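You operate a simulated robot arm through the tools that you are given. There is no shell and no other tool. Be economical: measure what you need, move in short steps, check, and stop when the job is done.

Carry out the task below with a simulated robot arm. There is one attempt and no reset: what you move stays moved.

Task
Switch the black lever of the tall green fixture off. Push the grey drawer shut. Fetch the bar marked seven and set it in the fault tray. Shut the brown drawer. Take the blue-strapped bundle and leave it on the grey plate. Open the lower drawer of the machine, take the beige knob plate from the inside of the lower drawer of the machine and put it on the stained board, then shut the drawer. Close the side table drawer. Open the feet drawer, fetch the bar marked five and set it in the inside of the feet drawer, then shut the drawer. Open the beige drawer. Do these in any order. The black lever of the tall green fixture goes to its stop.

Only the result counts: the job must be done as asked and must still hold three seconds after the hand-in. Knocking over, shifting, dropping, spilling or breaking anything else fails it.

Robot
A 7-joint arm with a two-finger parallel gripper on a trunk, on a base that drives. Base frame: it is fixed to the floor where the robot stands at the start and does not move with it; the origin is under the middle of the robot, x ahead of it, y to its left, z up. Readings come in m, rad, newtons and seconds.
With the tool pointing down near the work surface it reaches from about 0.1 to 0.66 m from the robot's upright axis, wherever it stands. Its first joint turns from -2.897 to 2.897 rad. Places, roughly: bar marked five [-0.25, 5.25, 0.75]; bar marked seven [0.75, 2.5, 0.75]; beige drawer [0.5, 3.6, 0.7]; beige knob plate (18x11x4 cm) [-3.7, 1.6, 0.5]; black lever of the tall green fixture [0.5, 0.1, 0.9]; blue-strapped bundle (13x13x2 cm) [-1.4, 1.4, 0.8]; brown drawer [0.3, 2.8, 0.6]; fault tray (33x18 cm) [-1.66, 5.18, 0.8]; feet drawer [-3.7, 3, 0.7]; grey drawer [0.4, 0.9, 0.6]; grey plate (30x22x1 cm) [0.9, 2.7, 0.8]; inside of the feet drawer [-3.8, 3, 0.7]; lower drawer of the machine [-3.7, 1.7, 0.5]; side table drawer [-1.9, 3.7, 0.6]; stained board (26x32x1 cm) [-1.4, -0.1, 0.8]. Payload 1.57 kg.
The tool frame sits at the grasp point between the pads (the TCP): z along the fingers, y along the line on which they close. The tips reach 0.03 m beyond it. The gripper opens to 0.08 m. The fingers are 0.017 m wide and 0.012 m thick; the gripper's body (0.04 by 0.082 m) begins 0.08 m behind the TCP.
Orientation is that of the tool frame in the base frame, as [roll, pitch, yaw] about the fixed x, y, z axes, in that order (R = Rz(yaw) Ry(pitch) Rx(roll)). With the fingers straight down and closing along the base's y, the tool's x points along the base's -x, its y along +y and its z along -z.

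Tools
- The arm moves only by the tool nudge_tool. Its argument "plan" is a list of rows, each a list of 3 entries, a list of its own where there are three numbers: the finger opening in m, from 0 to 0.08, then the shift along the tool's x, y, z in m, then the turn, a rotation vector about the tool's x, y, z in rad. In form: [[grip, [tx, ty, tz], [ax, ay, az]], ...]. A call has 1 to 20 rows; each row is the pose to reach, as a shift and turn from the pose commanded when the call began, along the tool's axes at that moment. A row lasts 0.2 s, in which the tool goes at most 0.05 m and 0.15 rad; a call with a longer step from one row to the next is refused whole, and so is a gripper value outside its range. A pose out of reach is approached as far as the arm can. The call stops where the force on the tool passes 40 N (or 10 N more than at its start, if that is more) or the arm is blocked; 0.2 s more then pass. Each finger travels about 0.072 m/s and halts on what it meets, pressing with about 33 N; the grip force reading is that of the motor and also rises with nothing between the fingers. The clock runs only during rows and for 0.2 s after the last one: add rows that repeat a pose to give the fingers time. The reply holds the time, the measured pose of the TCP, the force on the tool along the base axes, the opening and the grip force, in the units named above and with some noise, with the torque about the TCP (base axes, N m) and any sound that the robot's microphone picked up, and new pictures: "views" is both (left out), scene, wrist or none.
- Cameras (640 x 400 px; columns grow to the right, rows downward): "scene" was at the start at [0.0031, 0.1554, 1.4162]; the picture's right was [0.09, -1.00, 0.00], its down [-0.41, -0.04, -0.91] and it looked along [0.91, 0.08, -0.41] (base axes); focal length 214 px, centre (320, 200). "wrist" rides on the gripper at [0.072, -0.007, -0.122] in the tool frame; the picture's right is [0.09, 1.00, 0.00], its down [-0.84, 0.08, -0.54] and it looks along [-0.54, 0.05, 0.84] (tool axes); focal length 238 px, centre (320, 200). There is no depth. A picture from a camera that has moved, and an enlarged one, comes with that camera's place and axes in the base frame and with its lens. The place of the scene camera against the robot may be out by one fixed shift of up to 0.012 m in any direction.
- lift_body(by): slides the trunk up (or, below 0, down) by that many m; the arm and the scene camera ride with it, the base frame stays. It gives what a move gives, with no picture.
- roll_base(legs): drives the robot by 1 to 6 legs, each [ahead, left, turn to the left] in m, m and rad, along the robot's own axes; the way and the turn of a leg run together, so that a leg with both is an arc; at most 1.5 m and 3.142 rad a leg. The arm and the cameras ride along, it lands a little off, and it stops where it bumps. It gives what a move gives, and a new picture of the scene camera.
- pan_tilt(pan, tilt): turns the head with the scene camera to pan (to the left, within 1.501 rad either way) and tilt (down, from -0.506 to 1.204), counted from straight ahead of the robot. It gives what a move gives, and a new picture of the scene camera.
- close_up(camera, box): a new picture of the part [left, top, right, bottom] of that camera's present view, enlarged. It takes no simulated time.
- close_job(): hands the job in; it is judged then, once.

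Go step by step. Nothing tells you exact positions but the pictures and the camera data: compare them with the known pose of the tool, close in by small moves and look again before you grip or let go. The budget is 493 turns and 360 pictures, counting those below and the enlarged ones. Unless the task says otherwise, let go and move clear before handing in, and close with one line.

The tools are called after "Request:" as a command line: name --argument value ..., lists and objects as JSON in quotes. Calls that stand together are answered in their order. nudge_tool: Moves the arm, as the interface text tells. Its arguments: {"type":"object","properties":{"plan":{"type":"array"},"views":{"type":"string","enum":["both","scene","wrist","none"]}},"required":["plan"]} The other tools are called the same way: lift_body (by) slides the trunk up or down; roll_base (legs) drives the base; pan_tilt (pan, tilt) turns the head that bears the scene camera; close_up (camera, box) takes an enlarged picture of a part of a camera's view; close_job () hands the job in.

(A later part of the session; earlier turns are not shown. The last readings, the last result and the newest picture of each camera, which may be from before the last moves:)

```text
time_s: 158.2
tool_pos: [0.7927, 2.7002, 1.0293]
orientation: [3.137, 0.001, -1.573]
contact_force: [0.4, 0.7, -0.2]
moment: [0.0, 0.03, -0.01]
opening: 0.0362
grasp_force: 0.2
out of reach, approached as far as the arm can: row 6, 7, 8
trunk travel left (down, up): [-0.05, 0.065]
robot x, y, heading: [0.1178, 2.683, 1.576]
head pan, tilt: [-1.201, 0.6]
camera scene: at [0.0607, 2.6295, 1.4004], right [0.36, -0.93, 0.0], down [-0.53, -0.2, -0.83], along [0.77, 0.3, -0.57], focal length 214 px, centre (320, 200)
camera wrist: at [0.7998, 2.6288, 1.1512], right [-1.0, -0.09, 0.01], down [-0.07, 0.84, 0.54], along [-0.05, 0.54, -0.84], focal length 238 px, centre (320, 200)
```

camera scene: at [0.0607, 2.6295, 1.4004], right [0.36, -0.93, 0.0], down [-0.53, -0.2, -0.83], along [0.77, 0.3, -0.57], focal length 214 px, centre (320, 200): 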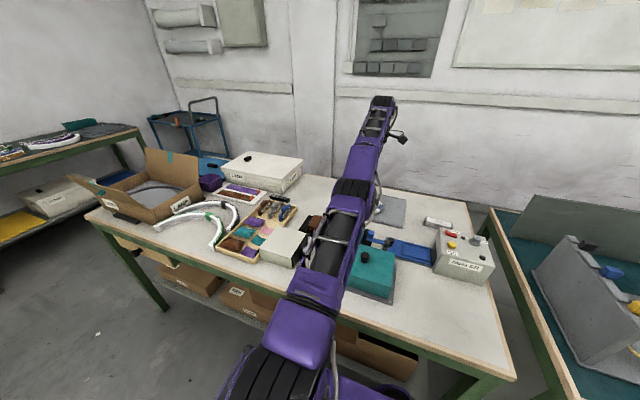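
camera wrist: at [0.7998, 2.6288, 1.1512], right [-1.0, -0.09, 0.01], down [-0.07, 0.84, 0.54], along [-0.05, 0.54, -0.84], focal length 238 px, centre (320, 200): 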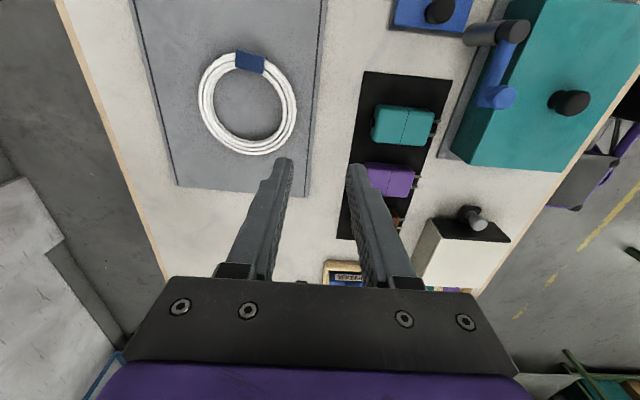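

The coil lies on the plate. Now I move along the table to the bar marked seven.

Request:
roll_base --legs '[[-0.255, -0.025, -0.005]]'

Request:
nudge_tool --plan '[[0.06, [0, 0, 0], [0, 0, 0]]]' --views "wrist"

```text
time_s: 159.1
tool_pos: [0.7926, 2.6773, 1.0285]
orientation: [3.135, 0.002, -1.574]
contact_force: [0.3, 0.3, -0.1]
moment: [0.01, 0.01, -0.01]
opening: 0.0359
grasp_force: 0.0
trunk travel left (down, up): [-0.05, 0.065]
robot x, y, heading: [0.1223, 2.6583, 1.579]
head pan, tilt: [-1.201, 0.6]
stopped in leg 1: the robot was blocked; the commanded pose is now the measured one
camera scene: at [0.0616, 2.6075, 1.4005], right [0.37, -0.93, 0.0], down [-0.53, -0.21, -0.83], along [0.77, 0.3, -0.56], focal length 214 px, centre (320, 200)
```

scene: 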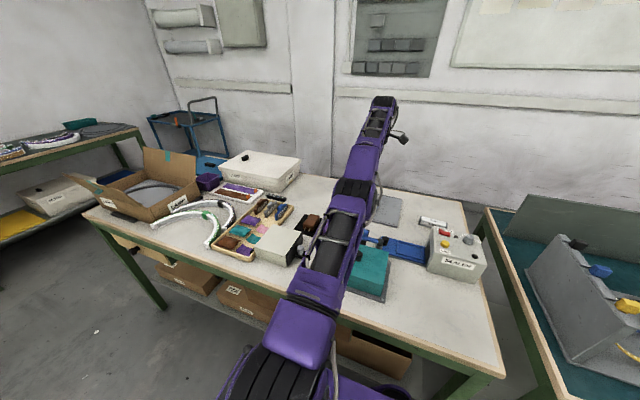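

```text
time_s: 159.5
tool_pos: [0.7944, 2.6772, 1.0291]
orientation: [3.133, 0.0, -1.572]
contact_force: [-0.3, -0.3, 0.0]
moment: [0.03, -0.01, 0.01]
opening: 0.0602
grasp_force: 0.0
trunk travel left (down, up): [-0.05, 0.065]
robot x, y, heading: [0.1215, 2.6586, 1.572]
head pan, tilt: [-1.201, 0.6]
camera wrist: at [0.8006, 2.6068, 1.1506], right [-1.0, -0.09, 0.01], down [-0.07, 0.84, 0.54], along [-0.05, 0.54, -0.84], focal length 238 px, centre (320, 200)
```

wrist: 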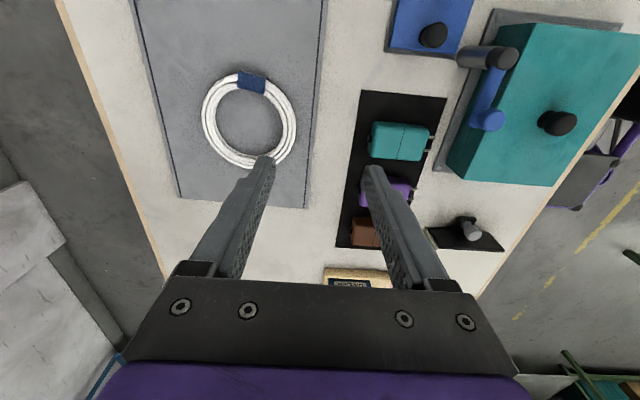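

Blocked sideways, so I only move along the table.

Request:
roll_base --legs '[[0, 0.01, 0], [-0.235, 0, 0]]'

Request:
nudge_tool --plan '[[0.06, [0, 0, 0], [0, 0, 0]]]' --views "wrist"

```text
time_s: 161.7
tool_pos: [0.7826, 2.435, 1.029]
orientation: [3.134, -0.001, -1.575]
contact_force: [0.2, 0.0, -0.4]
moment: [-0.03, -0.05, 0.01]
opening: 0.0601
grasp_force: 0.1
trunk travel left (down, up): [-0.05, 0.065]
robot x, y, heading: [0.1095, 2.4226, 1.571]
head pan, tilt: [-1.201, 0.6]
camera scene: at [0.0512, 2.3678, 1.4005], right [0.36, -0.93, 0.0], down [-0.53, -0.21, -0.83], along [0.77, 0.3, -0.56], focal length 214 px, centre (320, 200)
```

scene: 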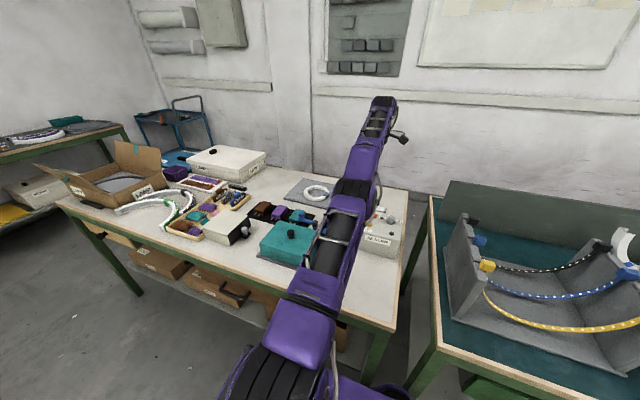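

```text
time_s: 162.1
tool_pos: [0.7827, 2.4365, 1.0281]
orientation: [3.136, 0.001, -1.576]
contact_force: [0.0, 0.2, -0.4]
moment: [0.03, -0.03, -0.02]
opening: 0.0601
grasp_force: 0.1
trunk travel left (down, up): [-0.05, 0.065]
robot x, y, heading: [0.1063, 2.4205, 1.572]
head pan, tilt: [-1.201, 0.6]
camera wrist: at [0.7902, 2.3655, 1.1507], right [-1.0, -0.09, 0.01], down [-0.07, 0.84, 0.54], along [-0.05, 0.54, -0.84], focal length 238 px, centre (320, 200)
```

wrist: 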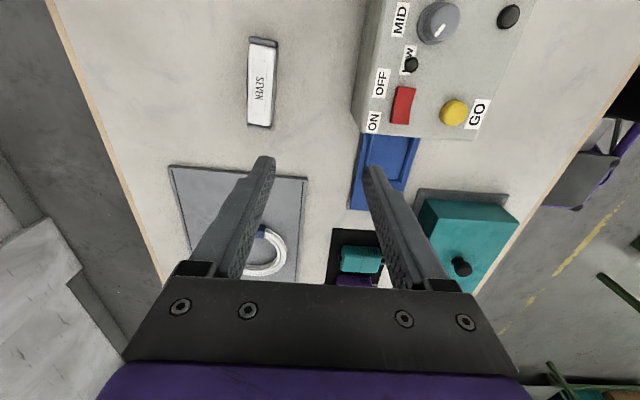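

The bar (centre ≈0.856, 2.414) is slightly beyond vertical reach. I'll tilt the closed fingers outward, set them behind the bar, and draw it a few centimetres toward me.

Request:
nudge_tool --plan '[[0.02, [0.008, -0.03, 0.0], [0.1, 0, 0]], [0, [0.016, -0.06, 0.0], [0.2, 0, 0]], [0, [0.022, -0.09, 0.02], [0.3, 0, 0]], [0, [0.022, -0.12, 0.05], [0.35, 0, 0]], [0, [0.022, -0.12, 0.08], [0.35, 0, 0]], [0, [0.022, -0.12, 0.1], [0.35, 0, 0]], [0, [0.022, -0.12, 0.1], [0.35, 0, 0]]]' --views "wrist"

```text
time_s: 163.7
tool_pos: [0.8887, 2.4144, 0.9259]
orientation: [-2.797, 0.0, -1.575]
contact_force: [-0.3, 0.1, 0.6]
moment: [-0.02, 0.01, -0.01]
opening: 0.0001
grasp_force: 21.3
out of reach, approached as far as the arm can: row 1, 2, 3, 4, 5, 6, 7
trunk travel left (down, up): [-0.05, 0.065]
robot x, y, heading: [0.1081, 2.4192, 1.574]
head pan, tilt: [-1.201, 0.6]
camera wrist: at [0.8532, 2.3442, 1.043], right [-0.94, -0.09, -0.34], down [-0.25, 0.84, 0.48], along [0.24, 0.54, -0.81], focal length 238 px, centre (320, 200)
```

wrist: 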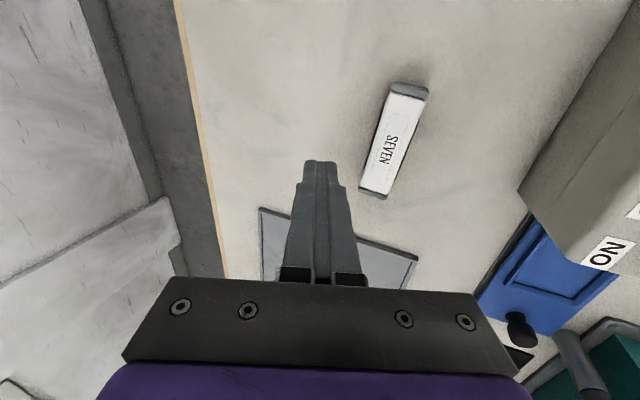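

Tips are just behind the bar. Descend to near the table.

Request:
nudge_tool --plan '[[0, [0.006, 0.0095, 0.0263], [0, 0, 0]], [0, [0.006, 0.019, 0.0527], [0, 0, 0]], [0, [0.006, 0.0265, 0.074], [0, 0, 0]], [0, [0.006, 0.0284, 0.079], [0, 0, 0]], [0, [0.006, 0.0284, 0.079], [0, 0, 0]]]' --views "wrist"

```text
time_s: 164.9
tool_pos: [0.8879, 2.4082, 0.8432]
orientation: [-2.797, 0.0, -1.575]
contact_force: [0.0, 0.5, -0.2]
moment: [0.06, -0.04, 0.01]
opening: 0.0002
grasp_force: 20.9
trunk travel left (down, up): [-0.05, 0.065]
robot x, y, heading: [0.1082, 2.4206, 1.57]
head pan, tilt: [-1.201, 0.6]
camera wrist: at [0.8526, 2.3373, 0.9594], right [-0.94, -0.09, -0.34], down [-0.25, 0.84, 0.48], along [0.24, 0.54, -0.81], focal length 238 px, centre (320, 200)
```

wrist: 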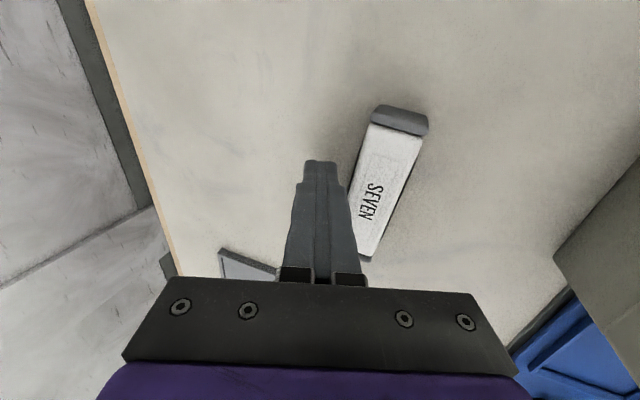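

Now draw it toward me.

Request:
nudge_tool --plan '[[0, [0, 0.0141, -0.0051], [0, 0, 0]], [0, [0, 0.0282, -0.0101], [0, 0, 0]], [0, [0, 0.0423, -0.0152], [0, 0, 0]], [0, [0, 0.0565, -0.0203], [0, 0, 0]], [0, [0, 0.0706, -0.0254], [0, 0, 0]], [0, [0, 0.0847, -0.0304], [0, 0, 0]], [0, [0, 0.0847, -0.0304], [0, 0, 0]]]' --views "wrist"

```text
time_s: 166.5
tool_pos: [0.7981, 2.4098, 0.841]
orientation: [-2.797, 0.0, -1.574]
contact_force: [0.5, -0.4, 0.5]
moment: [0.01, 0.03, -0.02]
opening: 0.0
grasp_force: 21.3
trunk travel left (down, up): [-0.05, 0.065]
robot x, y, heading: [0.1053, 2.4188, 1.575]
head pan, tilt: [-1.201, 0.6]
camera wrist: at [0.7623, 2.3395, 0.959], right [-0.94, -0.09, -0.34], down [-0.25, 0.84, 0.48], along [0.24, 0.54, -0.81], focal length 238 px, centre (320, 200)
```

wrist: 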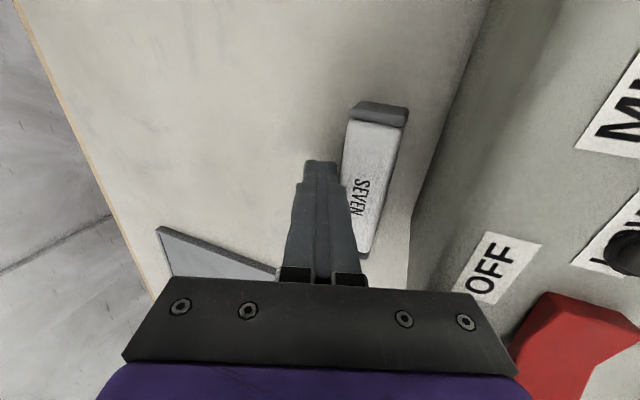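

The bar slid along, close to the sealer box. I lift and return to vertical to measure the gap.

Request:
nudge_tool --plan '[[0, [0, -0.014, -0.004], [0, 0, 0]], [0, [0, -0.03, -0.04], [0, 0, 0]], [0, [0, -0.045, -0.08], [-0.1, 0, 0]], [0.04, [0, -0.06, -0.12], [-0.2, 0, 0]], [0.04, [0, -0.06, -0.15], [-0.3, 0, 0]], [0.04, [0, -0.06, -0.17], [-0.345, 0, 0]], [0.04, [0, -0.06, -0.17], [-0.345, 0, 0]]]' --views "wrist"

Request:
close_up --camera "wrist" --box '[200, 0, 440, 170]'

```text
time_s: 168.1
tool_pos: [0.7851, 2.4133, 1.0212]
orientation: [3.14, -0.002, -1.575]
contact_force: [-0.1, 0.1, 0.3]
moment: [0.0, -0.01, -0.02]
opening: 0.0399
grasp_force: 0.0
out of reach, approached as far as the arm can: row 6, 7
trunk travel left (down, up): [-0.05, 0.065]
robot x, y, heading: [0.1075, 2.4129, 1.569]
head pan, tilt: [-1.201, 0.6]
camera wrist: at [0.7931, 2.3405, 1.1441], right [-1.0, -0.09, 0.0], down [-0.07, 0.84, 0.54], along [-0.05, 0.54, -0.84], focal length 238 px, centre (320, 200)
```

wrist: 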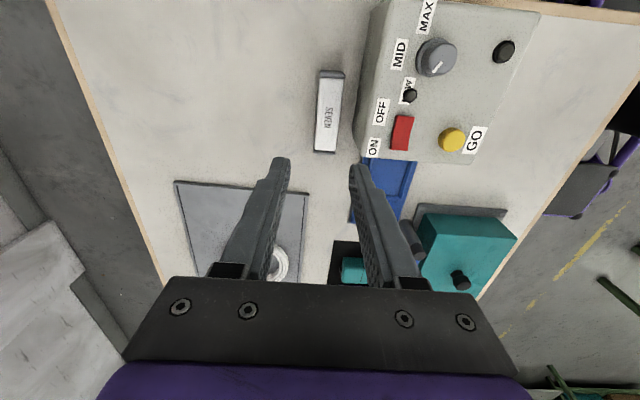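

```text
2.35 times, centred on (320, 85) of wrist
camera zoom: at [0.7931, 2.3405, 1.1441], right [-1.0, -0.09, 0.0], down [-0.07, 0.84, 0.54], along [-0.05, 0.54, -0.84], focal length 561 px, centre (320, 471)
```

zoom: 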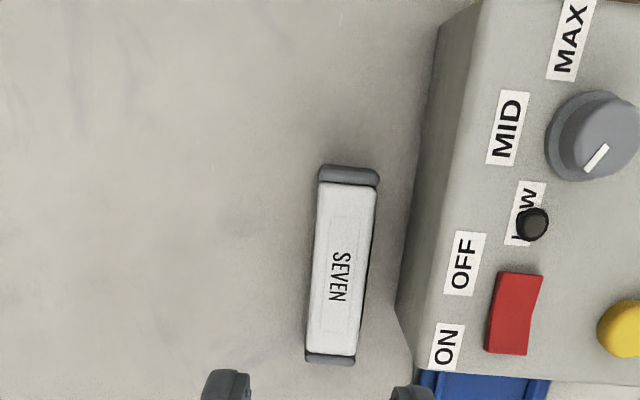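

The bar is centred near x=0.777 with about 2 cm to the sealer. I'll go down with a 42 mm opening, checking halfway.

Request:
nudge_tool --plan '[[0.042, [0.003, 0.006, 0.03], [0, 0, 0]], [0.042, [0.003, 0.006, 0.07], [0, 0, 0]], [0.042, [0.003, 0.006, 0.11], [0, 0, 0]], [0.042, [0.003, 0.006, 0.125], [0, 0, 0]], [0.042, [0.003, 0.006, 0.125], [0, 0, 0]]]' --views "none"

Request:
close_up --camera "wrist" --box '[200, 40, 440, 210]'

```text
time_s: 169.3
tool_pos: [0.7831, 2.4104, 0.8966]
orientation: [3.137, 0.001, -1.575]
contact_force: [0.0, -0.1, 0.3]
moment: [-0.03, -0.07, 0.01]
opening: 0.0418
grasp_force: 0.1
trunk travel left (down, up): [-0.05, 0.065]
robot x, y, heading: [0.106, 2.4189, 1.569]
head pan, tilt: [-1.201, 0.6]
```

```text
2.35 times, centred on (320, 125) of wrist
camera zoom: at [0.7884, 2.3389, 1.0178], right [-1.0, -0.09, 0.0], down [-0.07, 0.84, 0.54], along [-0.05, 0.54, -0.84], focal length 561 px, centre (320, 376)
```

zoom: 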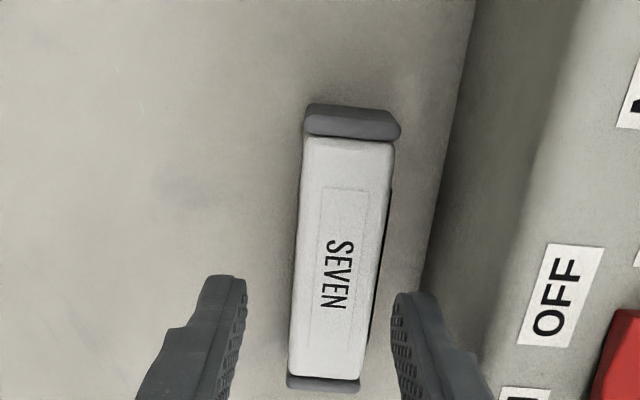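

Shift 8 mm toward me and descend the rest.

Request:
nudge_tool --plan '[[0.042, [0, 0.008, 0.0], [0, 0, 0]], [0.042, [0, 0.008, 0.02], [0, 0, 0]], [0.042, [0, 0.008, 0.04], [0, 0, 0]], [0.042, [0, 0.008, 0.056], [0, 0, 0]], [0.042, [0, 0.008, 0.056], [0, 0, 0]]]' --views "wrist"

```text
time_s: 170.0
tool_pos: [0.7762, 2.4105, 0.888]
orientation: [-3.124, -0.003, -1.573]
contact_force: [-6.4, 0.2, 16.8]
moment: [0.07, 0.62, 0.04]
opening: 0.0474
grasp_force: 2.8
trunk travel left (down, up): [-0.05, 0.065]
robot x, y, heading: [0.108, 2.417, 1.572]
head pan, tilt: [-1.201, 0.6]
stopped in row 3: the force on the tool passed its limit at 56 N (the readings are from after the stop); the commanded pose is now the measured one
camera wrist: at [0.7801, 2.3388, 1.0102], right [-1.0, -0.09, -0.02], down [-0.08, 0.84, 0.54], along [-0.03, 0.54, -0.84], focal length 238 px, centre (320, 200)
```

wrist: 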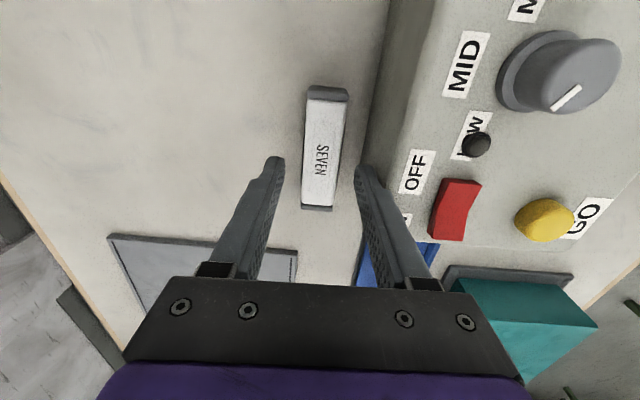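

The near finger touched something. I look with the scene camera before doing more.

Request:
close_up --camera "scene" --box '[330, 170, 440, 270]'

Request:
close_up --camera "wrist" --box '[240, 70, 440, 230]'

```text
4.00 times, centred on (385, 220) of scene
camera zoom: at [0.0491, 2.3678, 1.4006], right [0.36, -0.93, 0.0], down [-0.52, -0.21, -0.83], along [0.77, 0.3, -0.56], focal length 858 px, centre (60, 120)
```

zoom: 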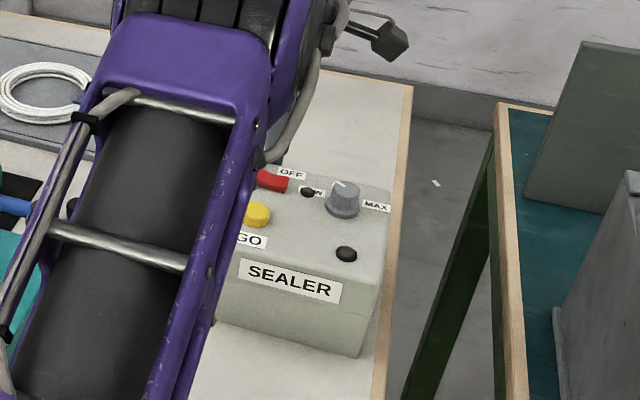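

```text
2.50 times, centred on (340, 150) of wrist
camera zoom: at [0.7801, 2.3388, 1.0102], right [-1.0, -0.09, -0.02], down [-0.08, 0.84, 0.54], along [-0.03, 0.54, -0.84], focal length 596 px, centre (270, 325)
```

zoom: 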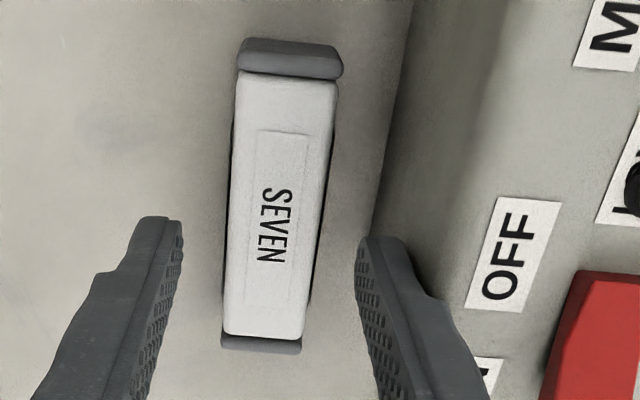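

I'll instead slide the bar lengthwise (+y) past the sealer: lift, close, go to its near end.

Request:
nudge_tool --plan '[[0.042, [0, 0, -0.03], [0, 0, 0]], [0, [0, 0, -0.06], [0, 0, 0]], [0, [0.04, -0.005, -0.06], [0, 0, 0]], [0, [0.08, -0.005, -0.06], [0, 0, 0]], [0, [0.08, -0.005, -0.02], [0, 0, 0]], [0, [0.08, -0.005, 0.02], [0, 0, 0]], [0, [0.08, -0.005, 0.048], [0, 0, 0]], [0, [0.08, -0.005, 0.048], [0, 0, 0]]]' --views "wrist"

```text
time_s: 171.8
tool_pos: [0.7837, 2.3295, 0.835]
orientation: [-3.128, -0.001, -1.576]
contact_force: [0.0, 0.9, -0.3]
moment: [0.02, 0.01, 0.0]
opening: 0.0
grasp_force: 20.8
trunk travel left (down, up): [-0.05, 0.065]
robot x, y, heading: [0.111, 2.4221, 1.576]
head pan, tilt: [-1.201, 0.6]
camera wrist: at [0.7882, 2.2583, 0.9578], right [-1.0, -0.09, -0.01], down [-0.08, 0.84, 0.54], along [-0.04, 0.54, -0.84], focal length 238 px, centre (320, 200)
```

wrist: 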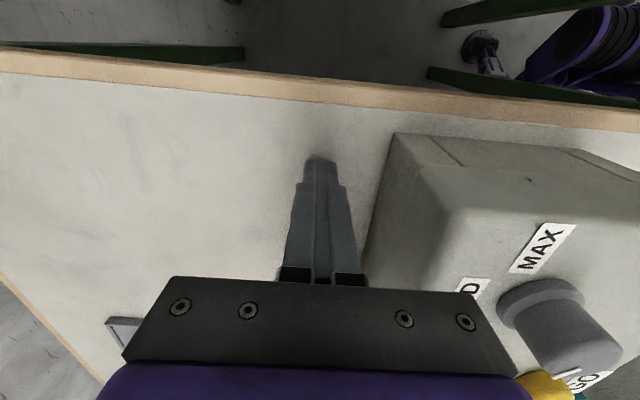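

Now push the bar lengthwise.

Request:
nudge_tool --plan '[[0, [-0.015, 0.005, 0], [0, 0, 0]], [0, [-0.03, 0.005, 0], [0, 0, 0]], [0, [-0.045, 0.005, 0], [0, 0, 0]], [0, [-0.06, 0.005, 0], [0, 0, 0]], [0, [-0.075, 0.005, 0], [0, 0, 0]], [0, [-0.09, 0.005, 0], [0, 0, 0]], [0, [-0.1, 0.005, 0], [0, 0, 0]]]' --views "none"

Request:
nudge_tool --plan '[[0, [0.02, 0, 0], [0, 0, 0]], [0, [0.02, 0, -0.04], [0, 0, 0]], [0.042, [0.02, 0, -0.08], [0, 0, 0]], [0.042, [0.02, 0, -0.12], [0, 0, 0]], [0.042, [0.02, 0, -0.12], [0, 0, 0]]]' --views "wrist"

```text
time_s: 173.4
tool_pos: [0.7756, 2.4302, 0.8364]
orientation: [-3.127, -0.001, -1.574]
contact_force: [0.4, 0.8, -0.2]
moment: [0.02, -0.04, 0.02]
opening: 0.0
grasp_force: 21.0
trunk travel left (down, up): [-0.05, 0.065]
robot x, y, heading: [0.1079, 2.4182, 1.569]
head pan, tilt: [-1.201, 0.6]
```

```text
time_s: 174.6
tool_pos: [0.7753, 2.4093, 0.9561]
orientation: [-3.128, -0.002, -1.576]
contact_force: [-0.6, -0.8, 0.6]
moment: [0.02, -0.03, 0.03]
opening: 0.0417
grasp_force: 0.0
trunk travel left (down, up): [-0.05, 0.065]
robot x, y, heading: [0.1053, 2.4175, 1.567]
head pan, tilt: [-1.201, 0.6]
camera wrist: at [0.7801, 2.3376, 1.0779], right [-1.0, -0.09, -0.01], down [-0.08, 0.84, 0.54], along [-0.04, 0.54, -0.84], focal length 238 px, centre (320, 200)
```

wrist: 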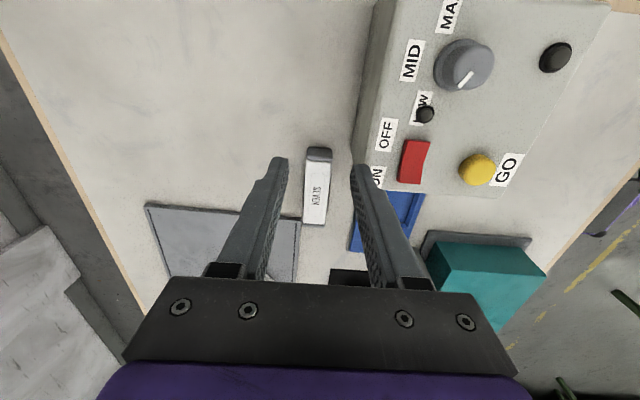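

The bar is now past the sealer's corner (centre ≈0.773, 2.48). I go to it with the open gripper.

Request:
nudge_tool --plan '[[0.046, [-0.043, 0.001, 0.0], [0, 0, 0]], [0.046, [-0.086, 0.001, 0.02], [0, 0, 0]], [0.046, [-0.086, 0.001, 0.05], [0, 0, 0]], [0.046, [-0.086, 0.001, 0.06], [0, 0, 0]], [0.046, [-0.086, 0.001, 0.06], [0, 0, 0]]]' --views "wrist"

```text
time_s: 175.8
tool_pos: [0.7763, 2.495, 0.8971]
orientation: [-3.127, -0.002, -1.577]
contact_force: [0.8, -0.3, -0.1]
moment: [0.02, 0.0, -0.02]
opening: 0.0462
grasp_force: 0.1
trunk travel left (down, up): [-0.05, 0.065]
robot x, y, heading: [0.1138, 2.4177, 1.574]
head pan, tilt: [-1.201, 0.6]
camera wrist: at [0.7812, 2.4241, 1.0184], right [-1.0, -0.09, -0.01], down [-0.08, 0.84, 0.54], along [-0.04, 0.54, -0.84], focal length 238 px, centre (320, 200)
```

wrist: 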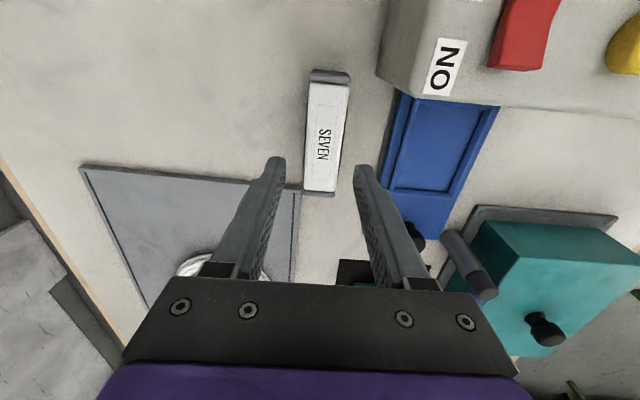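

Request:
nudge_tool --plan '[[0.046, [0, 0.004, 0.0], [0, 0, 0]], [0.046, [0.002, 0.004, 0.02], [0, 0, 0]], [0.046, [0.002, 0.004, 0.04], [0, 0, 0]], [0.046, [0.002, 0.004, 0.059], [0, 0, 0]], [0.046, [0.002, 0.004, 0.059], [0, 0, 0]]]' --views "wrist"

```text
time_s: 177.0
tool_pos: [0.7726, 2.4951, 0.8374]
orientation: [-3.129, -0.001, -1.577]
contact_force: [0.5, -0.5, 0.5]
moment: [-0.02, -0.01, -0.05]
opening: 0.046
grasp_force: 0.1
trunk travel left (down, up): [-0.05, 0.065]
robot x, y, heading: [0.1102, 2.4185, 1.572]
head pan, tilt: [-1.201, 0.6]
camera wrist: at [0.7774, 2.4238, 0.9587], right [-1.0, -0.09, -0.01], down [-0.08, 0.84, 0.54], along [-0.04, 0.54, -0.84], focal length 238 px, centre (320, 200)
```

wrist: 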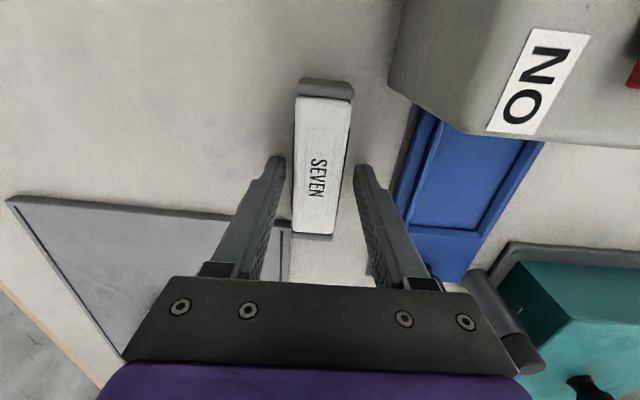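

The bar is between the fingers. Close and lift.

Request:
nudge_tool --plan '[[0, [0, 0, 0], [0, 0, 0]], [0, [0, 0, 0], [0, 0, 0]], [0, [0, 0, 0], [0, 0, 0]], [0, [0, 0, -0.02], [0, 0, 0]], [0, [0, 0.0, -0.06], [0, 0, 0]], [0, [0, 0.02, -0.1], [0, 0, 0]], [0, [0, 0.05, -0.135], [0, 0, 0]], [0, [0, 0.09, -0.16], [0, 0, 0]], [0, [0, 0.13, -0.16], [0, 0, 0]], [0, [0, 0.17, -0.16], [0, 0, 0]]]' --views "wrist"

```text
time_s: 179.2
tool_pos: [0.5991, 2.4972, 0.9945]
orientation: [-3.128, -0.001, -1.575]
contact_force: [1.2, -1.2, -0.8]
moment: [0.03, -0.01, 0.02]
opening: 0.0298
grasp_force: 33.3
trunk travel left (down, up): [-0.05, 0.065]
robot x, y, heading: [0.1063, 2.4208, 1.568]
head pan, tilt: [-1.201, 0.6]
camera wrist: at [0.6034, 2.4253, 1.1166], right [-1.0, -0.09, -0.01], down [-0.08, 0.84, 0.54], along [-0.04, 0.54, -0.84], focal length 238 px, centre (320, 200)
```

wrist: 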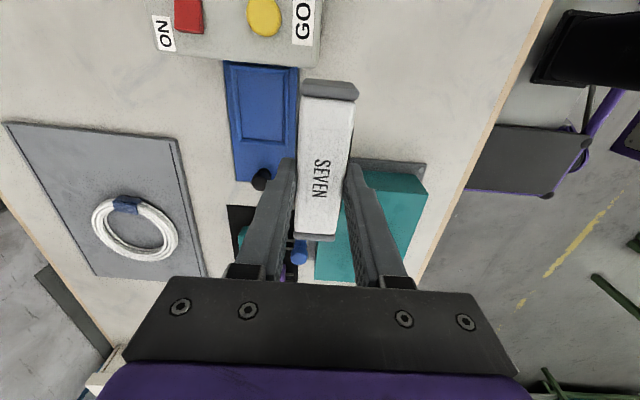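

The bar is held. I drive away from the table and up the corridor to the far bench with the fault tray.

Request:
roll_base --legs '[[0, 0.52, 0], [1.0, 0, 0], [0.8, 0, 0], [0, 0, 1.571]]'

```text
time_s: 197.1
tool_pos: [-0.5108, 4.689, 0.9955]
orientation: [-3.128, -0.001, 0.007]
contact_force: [-0.3, 0.5, -0.3]
moment: [0.0, -0.03, 0.01]
opening: 0.0298
grasp_force: 33.5
trunk travel left (down, up): [-0.05, 0.065]
robot x, y, heading: [-0.4301, 4.2028, -3.128]
head pan, tilt: [-1.201, 0.6]
camera scene: at [-0.3697, 4.1485, 1.4005], right [0.93, 0.37, 0.0], down [0.21, -0.52, -0.83], along [-0.31, 0.77, -0.56], focal length 214 px, centre (320, 200)
```

scene: 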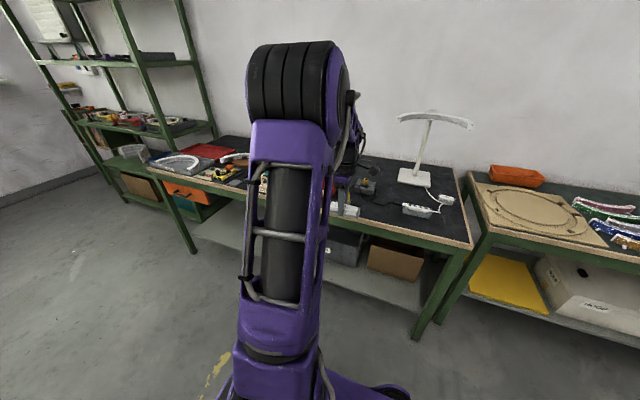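

I drive along the far bench toward the tray.

Request:
roll_base --legs '[[0.9, 0, -0.014]]'

Request:
nudge_tool --plan '[[0, [0, 0, 0], [0, 0, 0]]]' --views "wrist"

```text
time_s: 201.9
tool_pos: [-1.4194, 4.6822, 0.9956]
orientation: [-3.125, -0.003, -0.001]
contact_force: [-0.1, -0.2, -1.0]
moment: [0.04, -0.02, 0.02]
opening: 0.0297
grasp_force: 33.5
trunk travel left (down, up): [-0.05, 0.065]
robot x, y, heading: [-1.3374, 4.1893, -3.134]
head pan, tilt: [-1.201, 0.6]
camera scene: at [-1.2805, 4.1401, 1.4005], right [0.93, 0.37, 0.0], down [0.21, -0.53, -0.83], along [-0.3, 0.77, -0.56], focal length 214 px, centre (320, 200)
```

scene: 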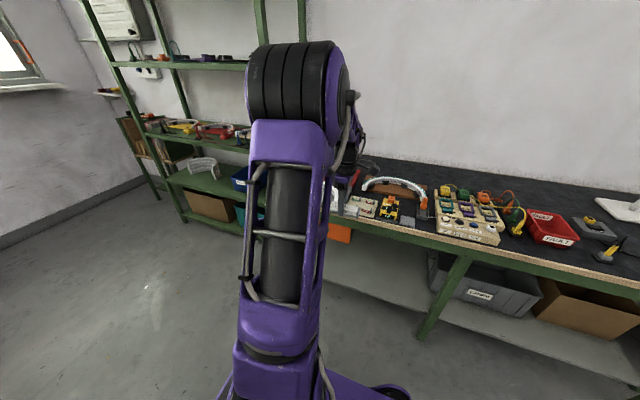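

```text
time_s: 202.3
tool_pos: [-1.4191, 4.6817, 0.995]
orientation: [-3.127, -0.001, 0.0]
contact_force: [0.4, 0.3, -0.2]
moment: [0.02, 0.01, -0.01]
opening: 0.0299
grasp_force: 32.8
trunk travel left (down, up): [-0.05, 0.065]
robot x, y, heading: [-1.3389, 4.193, -3.14]
head pan, tilt: [-1.201, 0.6]
camera wrist: at [-1.3476, 4.6872, 1.1168], right [0.09, -1.0, -0.01], down [-0.84, -0.09, 0.54], along [-0.54, -0.04, -0.84], focal length 238 px, centre (320, 200)
```

wrist: 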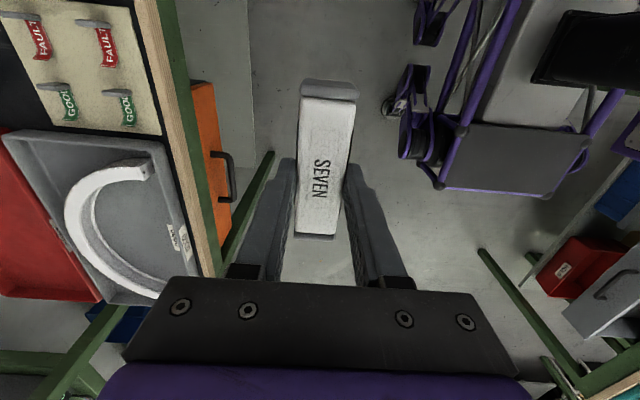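

There is a grey tray with an arc and a red tray behind it; I need the labels. Enlarge.

Request:
close_up --camera "wrist" --box '[0, 100, 240, 320]'

Request:
pan_tilt --pan -0.7 --tilt 0.5

Request:
close_up --camera "scene" --box '[200, 100, 520, 300]'

```text
1.82 times, centred on (120, 210) of wrist
camera zoom: at [-1.3476, 4.6872, 1.1168], right [0.09, -1.0, -0.01], down [-0.84, -0.09, 0.54], along [-0.54, -0.04, -0.84], focal length 433 px, centre (684, 182)
```

zoom: 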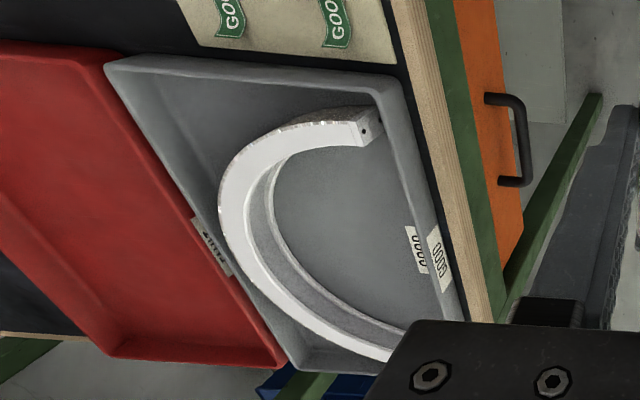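

```text
time_s: 203.2
tool_pos: [-1.4186, 4.6814, 0.9961]
orientation: [-3.127, -0.002, 0.0]
contact_force: [0.0, -0.4, 0.1]
moment: [-0.02, 0.02, 0.03]
opening: 0.0297
grasp_force: 32.8
trunk travel left (down, up): [-0.05, 0.065]
robot x, y, heading: [-1.3371, 4.1901, -3.13]
head pan, tilt: [-0.7, 0.499]
camera scene: at [-1.318, 4.1161, 1.4096], right [0.64, 0.77, 0.0], down [0.37, -0.31, -0.88], along [-0.67, 0.56, -0.48], focal length 214 px, centre (320, 200)
```

scene: 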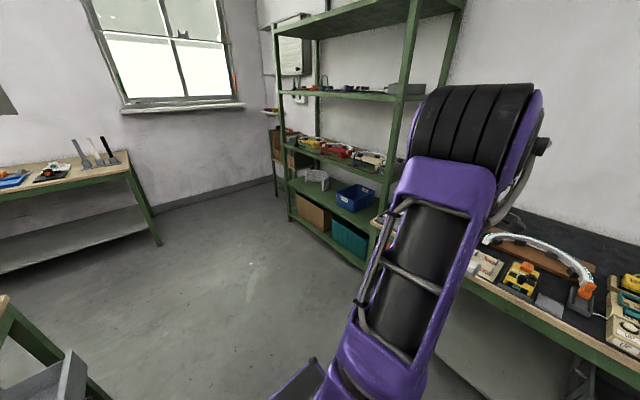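

```text
2.00 times, centred on (360, 200) of scene
camera zoom: at [-1.318, 4.1161, 1.4096], right [0.64, 0.77, 0.0], down [0.37, -0.31, -0.88], along [-0.67, 0.56, -0.48], focal length 429 px, centre (240, 200)
```

zoom: 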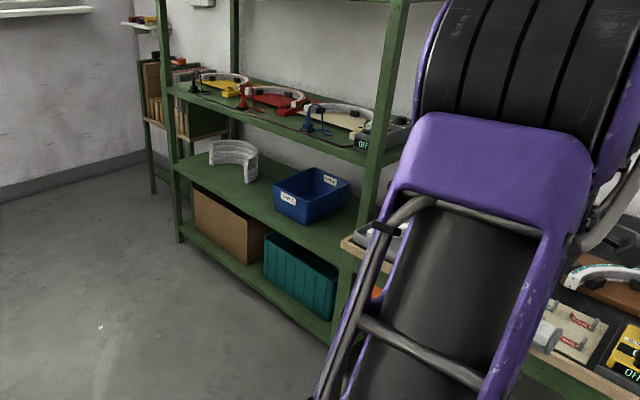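

The red tray is labelled FAULT, matching (-1.66, 5.18), behind the GOOD tray. I move in sideways.

Request:
roll_base --legs '[[0.22, 0, 0], [0, -0.36, 0]]'

Request:
nudge_tool --plan '[[0, [-0.02, -0.04, 0], [0, 0, 0]], [0, [-0.03, -0.08, 0], [0, 0, 0]], [0, [-0.03, -0.1, 0], [0, 0, 0]]]' --views "wrist"

```text
time_s: 208.6
tool_pos: [-1.6297, 5.0471, 0.9946]
orientation: [-3.127, 0.0, -0.014]
contact_force: [-0.4, -0.2, 0.5]
moment: [-0.01, -0.01, 0.0]
opening: 0.0298
grasp_force: 33.0
trunk travel left (down, up): [-0.05, 0.065]
robot x, y, heading: [-1.5597, 4.557, 3.132]
head pan, tilt: [-0.7, 0.499]
camera scene: at [-1.537, 4.481, 1.4096], right [0.65, 0.76, 0.0], down [0.36, -0.31, -0.88], along [-0.67, 0.57, -0.48], focal length 214 px, centre (320, 200)
```

scene: 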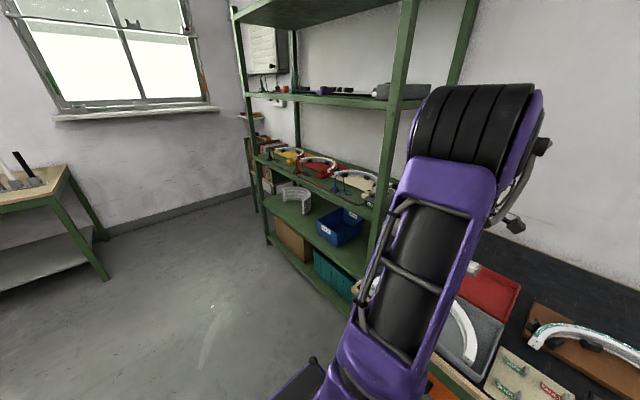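

```text
time_s: 209.4
tool_pos: [-1.6586, 5.1477, 0.9961]
orientation: [-3.128, 0.001, -0.015]
contact_force: [-0.7, 0.6, -1.0]
moment: [0.01, 0.02, 0.02]
opening: 0.0298
grasp_force: 33.1
trunk travel left (down, up): [-0.05, 0.065]
robot x, y, heading: [-1.5592, 4.5572, 3.134]
head pan, tilt: [-0.7, 0.499]
camera wrist: at [-1.587, 5.1527, 1.1182], right [0.08, -1.0, -0.01], down [-0.84, -0.07, 0.54], along [-0.54, -0.03, -0.84], focal length 238 px, centre (320, 200)
```

wrist: 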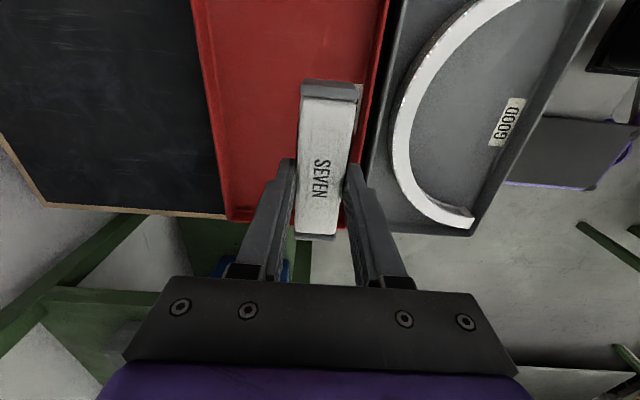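

The bar hangs nearly over the red tray. I centre it and lower until contact.

Request:
nudge_tool --plan '[[0, [-0.01, -0.02, 0.02], [0, 0, 0]], [0, [-0.02, -0.037, 0.05], [0, 0, 0]], [0, [-0.02, -0.037, 0.09], [0, 0, 0]], [0, [-0.02, -0.037, 0.12], [0, 0, 0]], [0, [-0.02, -0.037, 0.14], [0, 0, 0]], [0, [-0.02, -0.037, 0.15], [0, 0, 0]], [0, [-0.02, -0.037, 0.157], [0, 0, 0]], [0, [-0.02, -0.037, 0.163], [0, 0, 0]]]' --views "wrist"

```text
time_s: 211.2
tool_pos: [-1.6782, 5.1899, 0.8386]
orientation: [-3.119, 0.002, -0.014]
contact_force: [-0.1, -0.4, 30.6]
moment: [-0.32, 0.01, -0.03]
opening: 0.0302
grasp_force: 33.5
trunk travel left (down, up): [-0.05, 0.065]
robot x, y, heading: [-1.5575, 4.556, 3.133]
head pan, tilt: [-0.7, 0.499]
camera wrist: at [-1.6066, 5.1921, 0.9596], right [0.08, -1.0, -0.02], down [-0.84, -0.08, 0.54], along [-0.54, -0.02, -0.84], focal length 238 px, centre (320, 200)
```

wrist: 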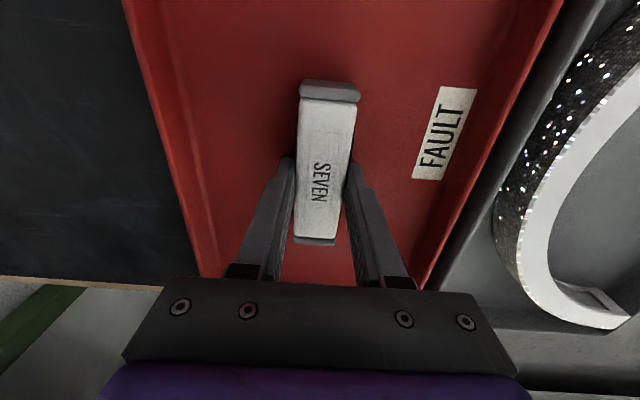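

It touches the tray floor, label FAULT visible. Release and lift.

Request:
nudge_tool --plan '[[0, [0, 0, -0.003], [0, 0, 0]], [0.05, [0, 0, -0.003], [0, 0, 0]], [0.05, [0, 0, -0.003], [0, 0, 0]], [0.05, [0, 0, -0.04], [0, 0, 0]], [0.05, [0, 0, -0.08], [0, 0, 0]], [0.05, [0, 0, -0.12], [0, 0, 0]], [0.05, [0, 0.03, -0.15], [0, 0, 0]], [0.02, [0, 0.07, -0.17], [0, 0, 0]], [0, [0, 0.11, -0.17], [0, 0, 0]], [0, [0, 0.13, -0.17], [0, 0, 0]]]' --views "wrist"

```text
time_s: 213.4
tool_pos: [-1.6799, 5.0548, 0.9992]
orientation: [-3.127, -0.003, -0.014]
contact_force: [0.0, 0.3, 0.1]
moment: [-0.05, 0.01, 0.0]
opening: 0.0
grasp_force: 20.9
trunk travel left (down, up): [-0.05, 0.065]
robot x, y, heading: [-1.5573, 4.5561, 3.133]
head pan, tilt: [-0.7, 0.499]
camera wrist: at [-1.6065, 5.0594, 1.1223], right [0.08, -1.0, -0.01], down [-0.84, -0.07, 0.54], along [-0.54, -0.03, -0.84], focal length 238 px, centre (320, 200)
```

wrist: 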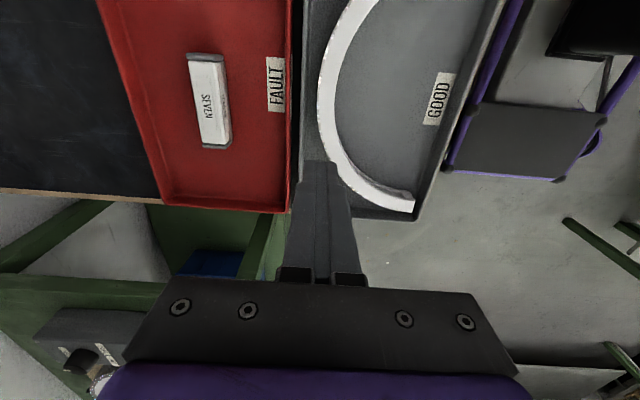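

Bar seven is in the fault tray. Now I go back along the bench to bar five.

Request:
roll_base --legs '[[0, 0.2, 0], [-1.22, 0, 0.008]]'

Request:
pan_tilt --pan -1.4 --tilt 0.6

Request:
nudge_tool --plan '[[0, [0, 0, 0], [0, 0, 0]]]' --views "wrist"

```text
time_s: 221.8
tool_pos: [-0.4471, 4.8474, 1.0006]
orientation: [-3.128, -0.001, -0.012]
contact_force: [-0.3, 0.0, 1.1]
moment: [0.03, 0.03, -0.02]
opening: 0.0
grasp_force: 21.6
trunk travel left (down, up): [-0.05, 0.065]
robot x, y, heading: [-0.3295, 4.3466, 3.133]
head pan, tilt: [-0.7, 0.499]
camera scene: at [-0.3056, 4.273, 1.4096], right [0.65, 0.76, 0.0], down [0.36, -0.31, -0.88], along [-0.67, 0.57, -0.48], focal length 214 px, centre (320, 200)
```

scene: 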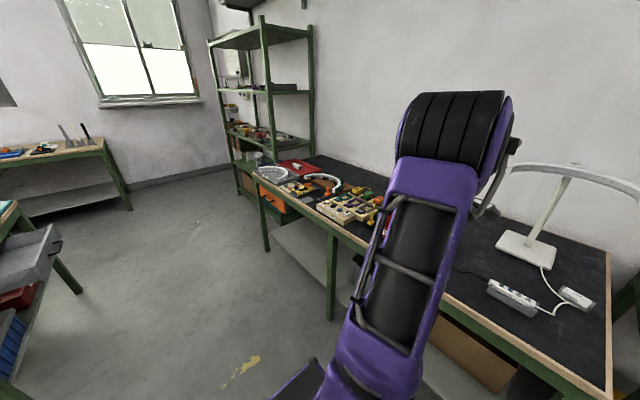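

```text
time_s: 222.8
tool_pos: [-0.4482, 4.8473, 0.9998]
orientation: [-3.126, -0.002, -0.013]
contact_force: [-0.2, -0.1, -0.1]
moment: [-0.02, 0.01, -0.01]
opening: 0.0
grasp_force: 20.8
trunk travel left (down, up): [-0.05, 0.065]
robot x, y, heading: [-0.3244, 4.3456, 3.14]
head pan, tilt: [-1.4, 0.6]
camera scene: at [-0.2509, 4.3012, 1.4005], right [0.99, 0.17, 0.0], down [0.09, -0.56, -0.83], along [-0.14, 0.81, -0.56], focal length 214 px, centre (320, 200)
```

scene: 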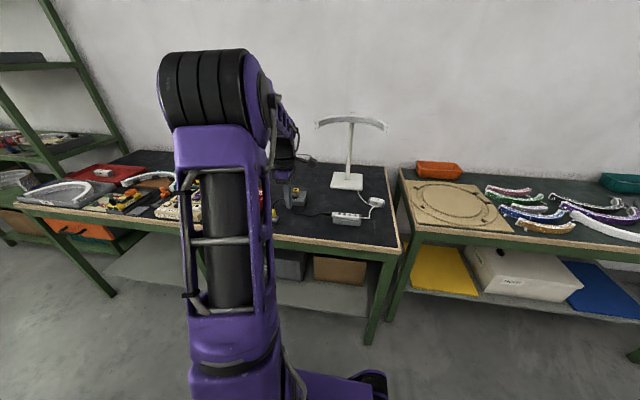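

```text
time_s: 223.2
tool_pos: [-0.4481, 4.8463, 1.0006]
orientation: [-3.127, -0.001, -0.012]
contact_force: [-0.3, -0.3, 0.1]
moment: [0.02, 0.02, 0.03]
opening: 0.0
grasp_force: 21.1
trunk travel left (down, up): [-0.05, 0.065]
robot x, y, heading: [-0.3282, 4.3464, 3.136]
head pan, tilt: [-1.4, 0.6]
camera wrist: at [-0.3762, 4.8517, 1.1224], right [0.08, -1.0, -0.01], down [-0.84, -0.07, 0.54], along [-0.54, -0.03, -0.84], focal length 238 px, centre (320, 200)
```

wrist: 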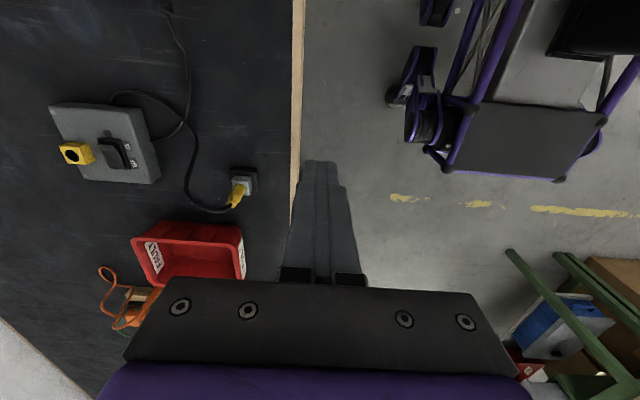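

Zoom around the expected place of bar five.

Request:
close_up --camera "scene" --box '[270, 140, 410, 240]'

Request:
close_up --camera "scene" --box '[380, 140, 640, 260]'

```text
4.00 times, centred on (340, 190) of scene
camera zoom: at [-0.2508, 4.3012, 1.4005], right [0.99, 0.16, 0.0], down [0.09, -0.56, -0.83], along [-0.14, 0.81, -0.56], focal length 858 px, centre (240, 240)
```

zoom: 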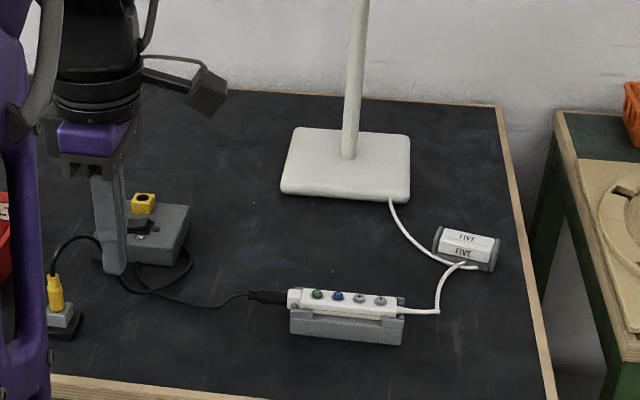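

```text
2.46 times, centred on (510, 200) of scene
camera zoom: at [-0.2508, 4.3012, 1.4005], right [0.99, 0.16, 0.0], down [0.09, -0.56, -0.83], along [-0.14, 0.81, -0.56], focal length 528 px, centre (-148, 200)
```

zoom: 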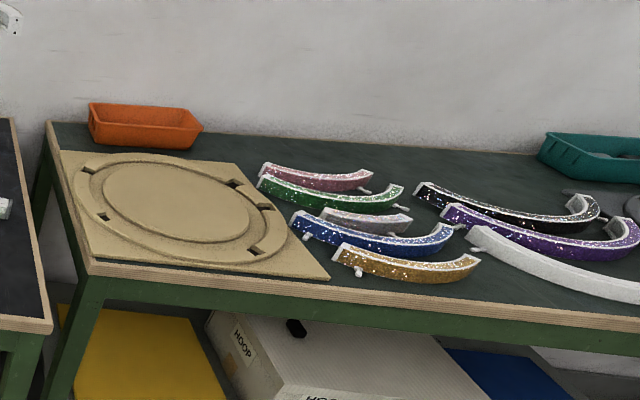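

Bar FIVE is near (-0.12, 5.16) with a cable in front of its left side. I move in sideways there.

Request:
roll_base --legs '[[-0.22, 0, 0.006], [0, -0.2, 0]]'

Request:
nudge_tool --plan '[[0.05, [0.04, -0.02, 0], [0, 0, 0]], [0.05, [0.08, -0.04, 0], [0, 0, 0]], [0.05, [0.1, -0.07, 0.01], [0, 0, 0]], [0.05, [0.1, -0.08, 0.01], [0, 0, 0]]]' --views "wrist"

```text
time_s: 227.1
tool_pos: [-0.2261, 5.043, 0.9997]
orientation: [-3.129, -0.002, -0.013]
contact_force: [-0.1, -1.3, -0.8]
moment: [-0.01, 0.01, 0.01]
opening: 0.0
grasp_force: 21.4
trunk travel left (down, up): [-0.05, 0.065]
robot x, y, heading: [-0.103, 4.5437, 3.136]
head pan, tilt: [-1.4, 0.6]
camera scene: at [-0.0284, 4.4973, 1.4005], right [0.99, 0.16, 0.0], down [0.09, -0.56, -0.83], along [-0.13, 0.81, -0.56], focal length 214 px, centre (320, 200)
```

scene: 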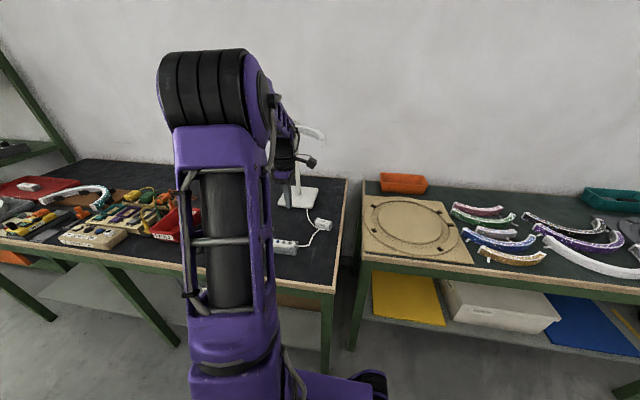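

```text
time_s: 228.1
tool_pos: [-0.1216, 5.1246, 0.9902]
orientation: [-3.127, -0.002, -0.013]
contact_force: [-0.7, -0.5, 0.1]
moment: [0.0, 0.02, 0.03]
opening: 0.0503
grasp_force: 0.1
trunk travel left (down, up): [-0.05, 0.065]
robot x, y, heading: [-0.1036, 4.5433, 3.133]
head pan, tilt: [-1.4, 0.6]
camera wrist: at [-0.0504, 5.129, 1.1127], right [0.08, -1.0, -0.01], down [-0.84, -0.07, 0.54], along [-0.54, -0.03, -0.84], focal length 238 px, centre (320, 200)
```

wrist: 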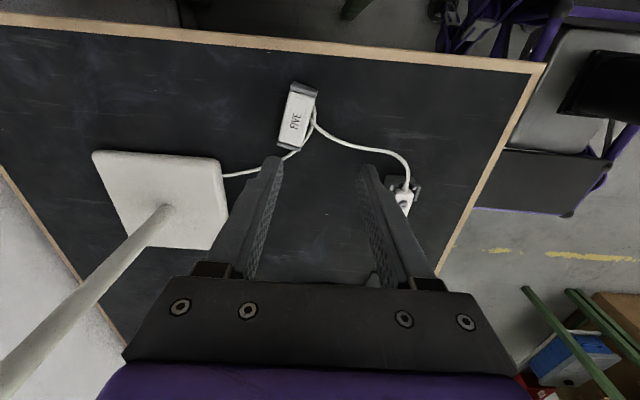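

Request:
close_up --camera "wrist" --box '[240, 70, 360, 180]'

```text
3.64 times, centred on (300, 125) of wrist
camera zoom: at [-0.0504, 5.129, 1.1127], right [0.08, -1.0, -0.01], down [-0.84, -0.07, 0.54], along [-0.54, -0.03, -0.84], focal length 867 px, centre (393, 473)
```

zoom: 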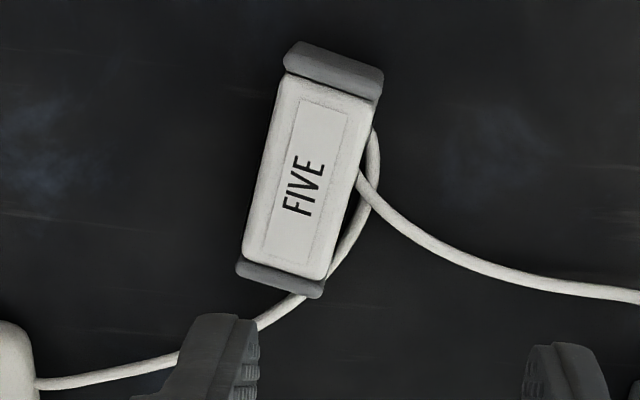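

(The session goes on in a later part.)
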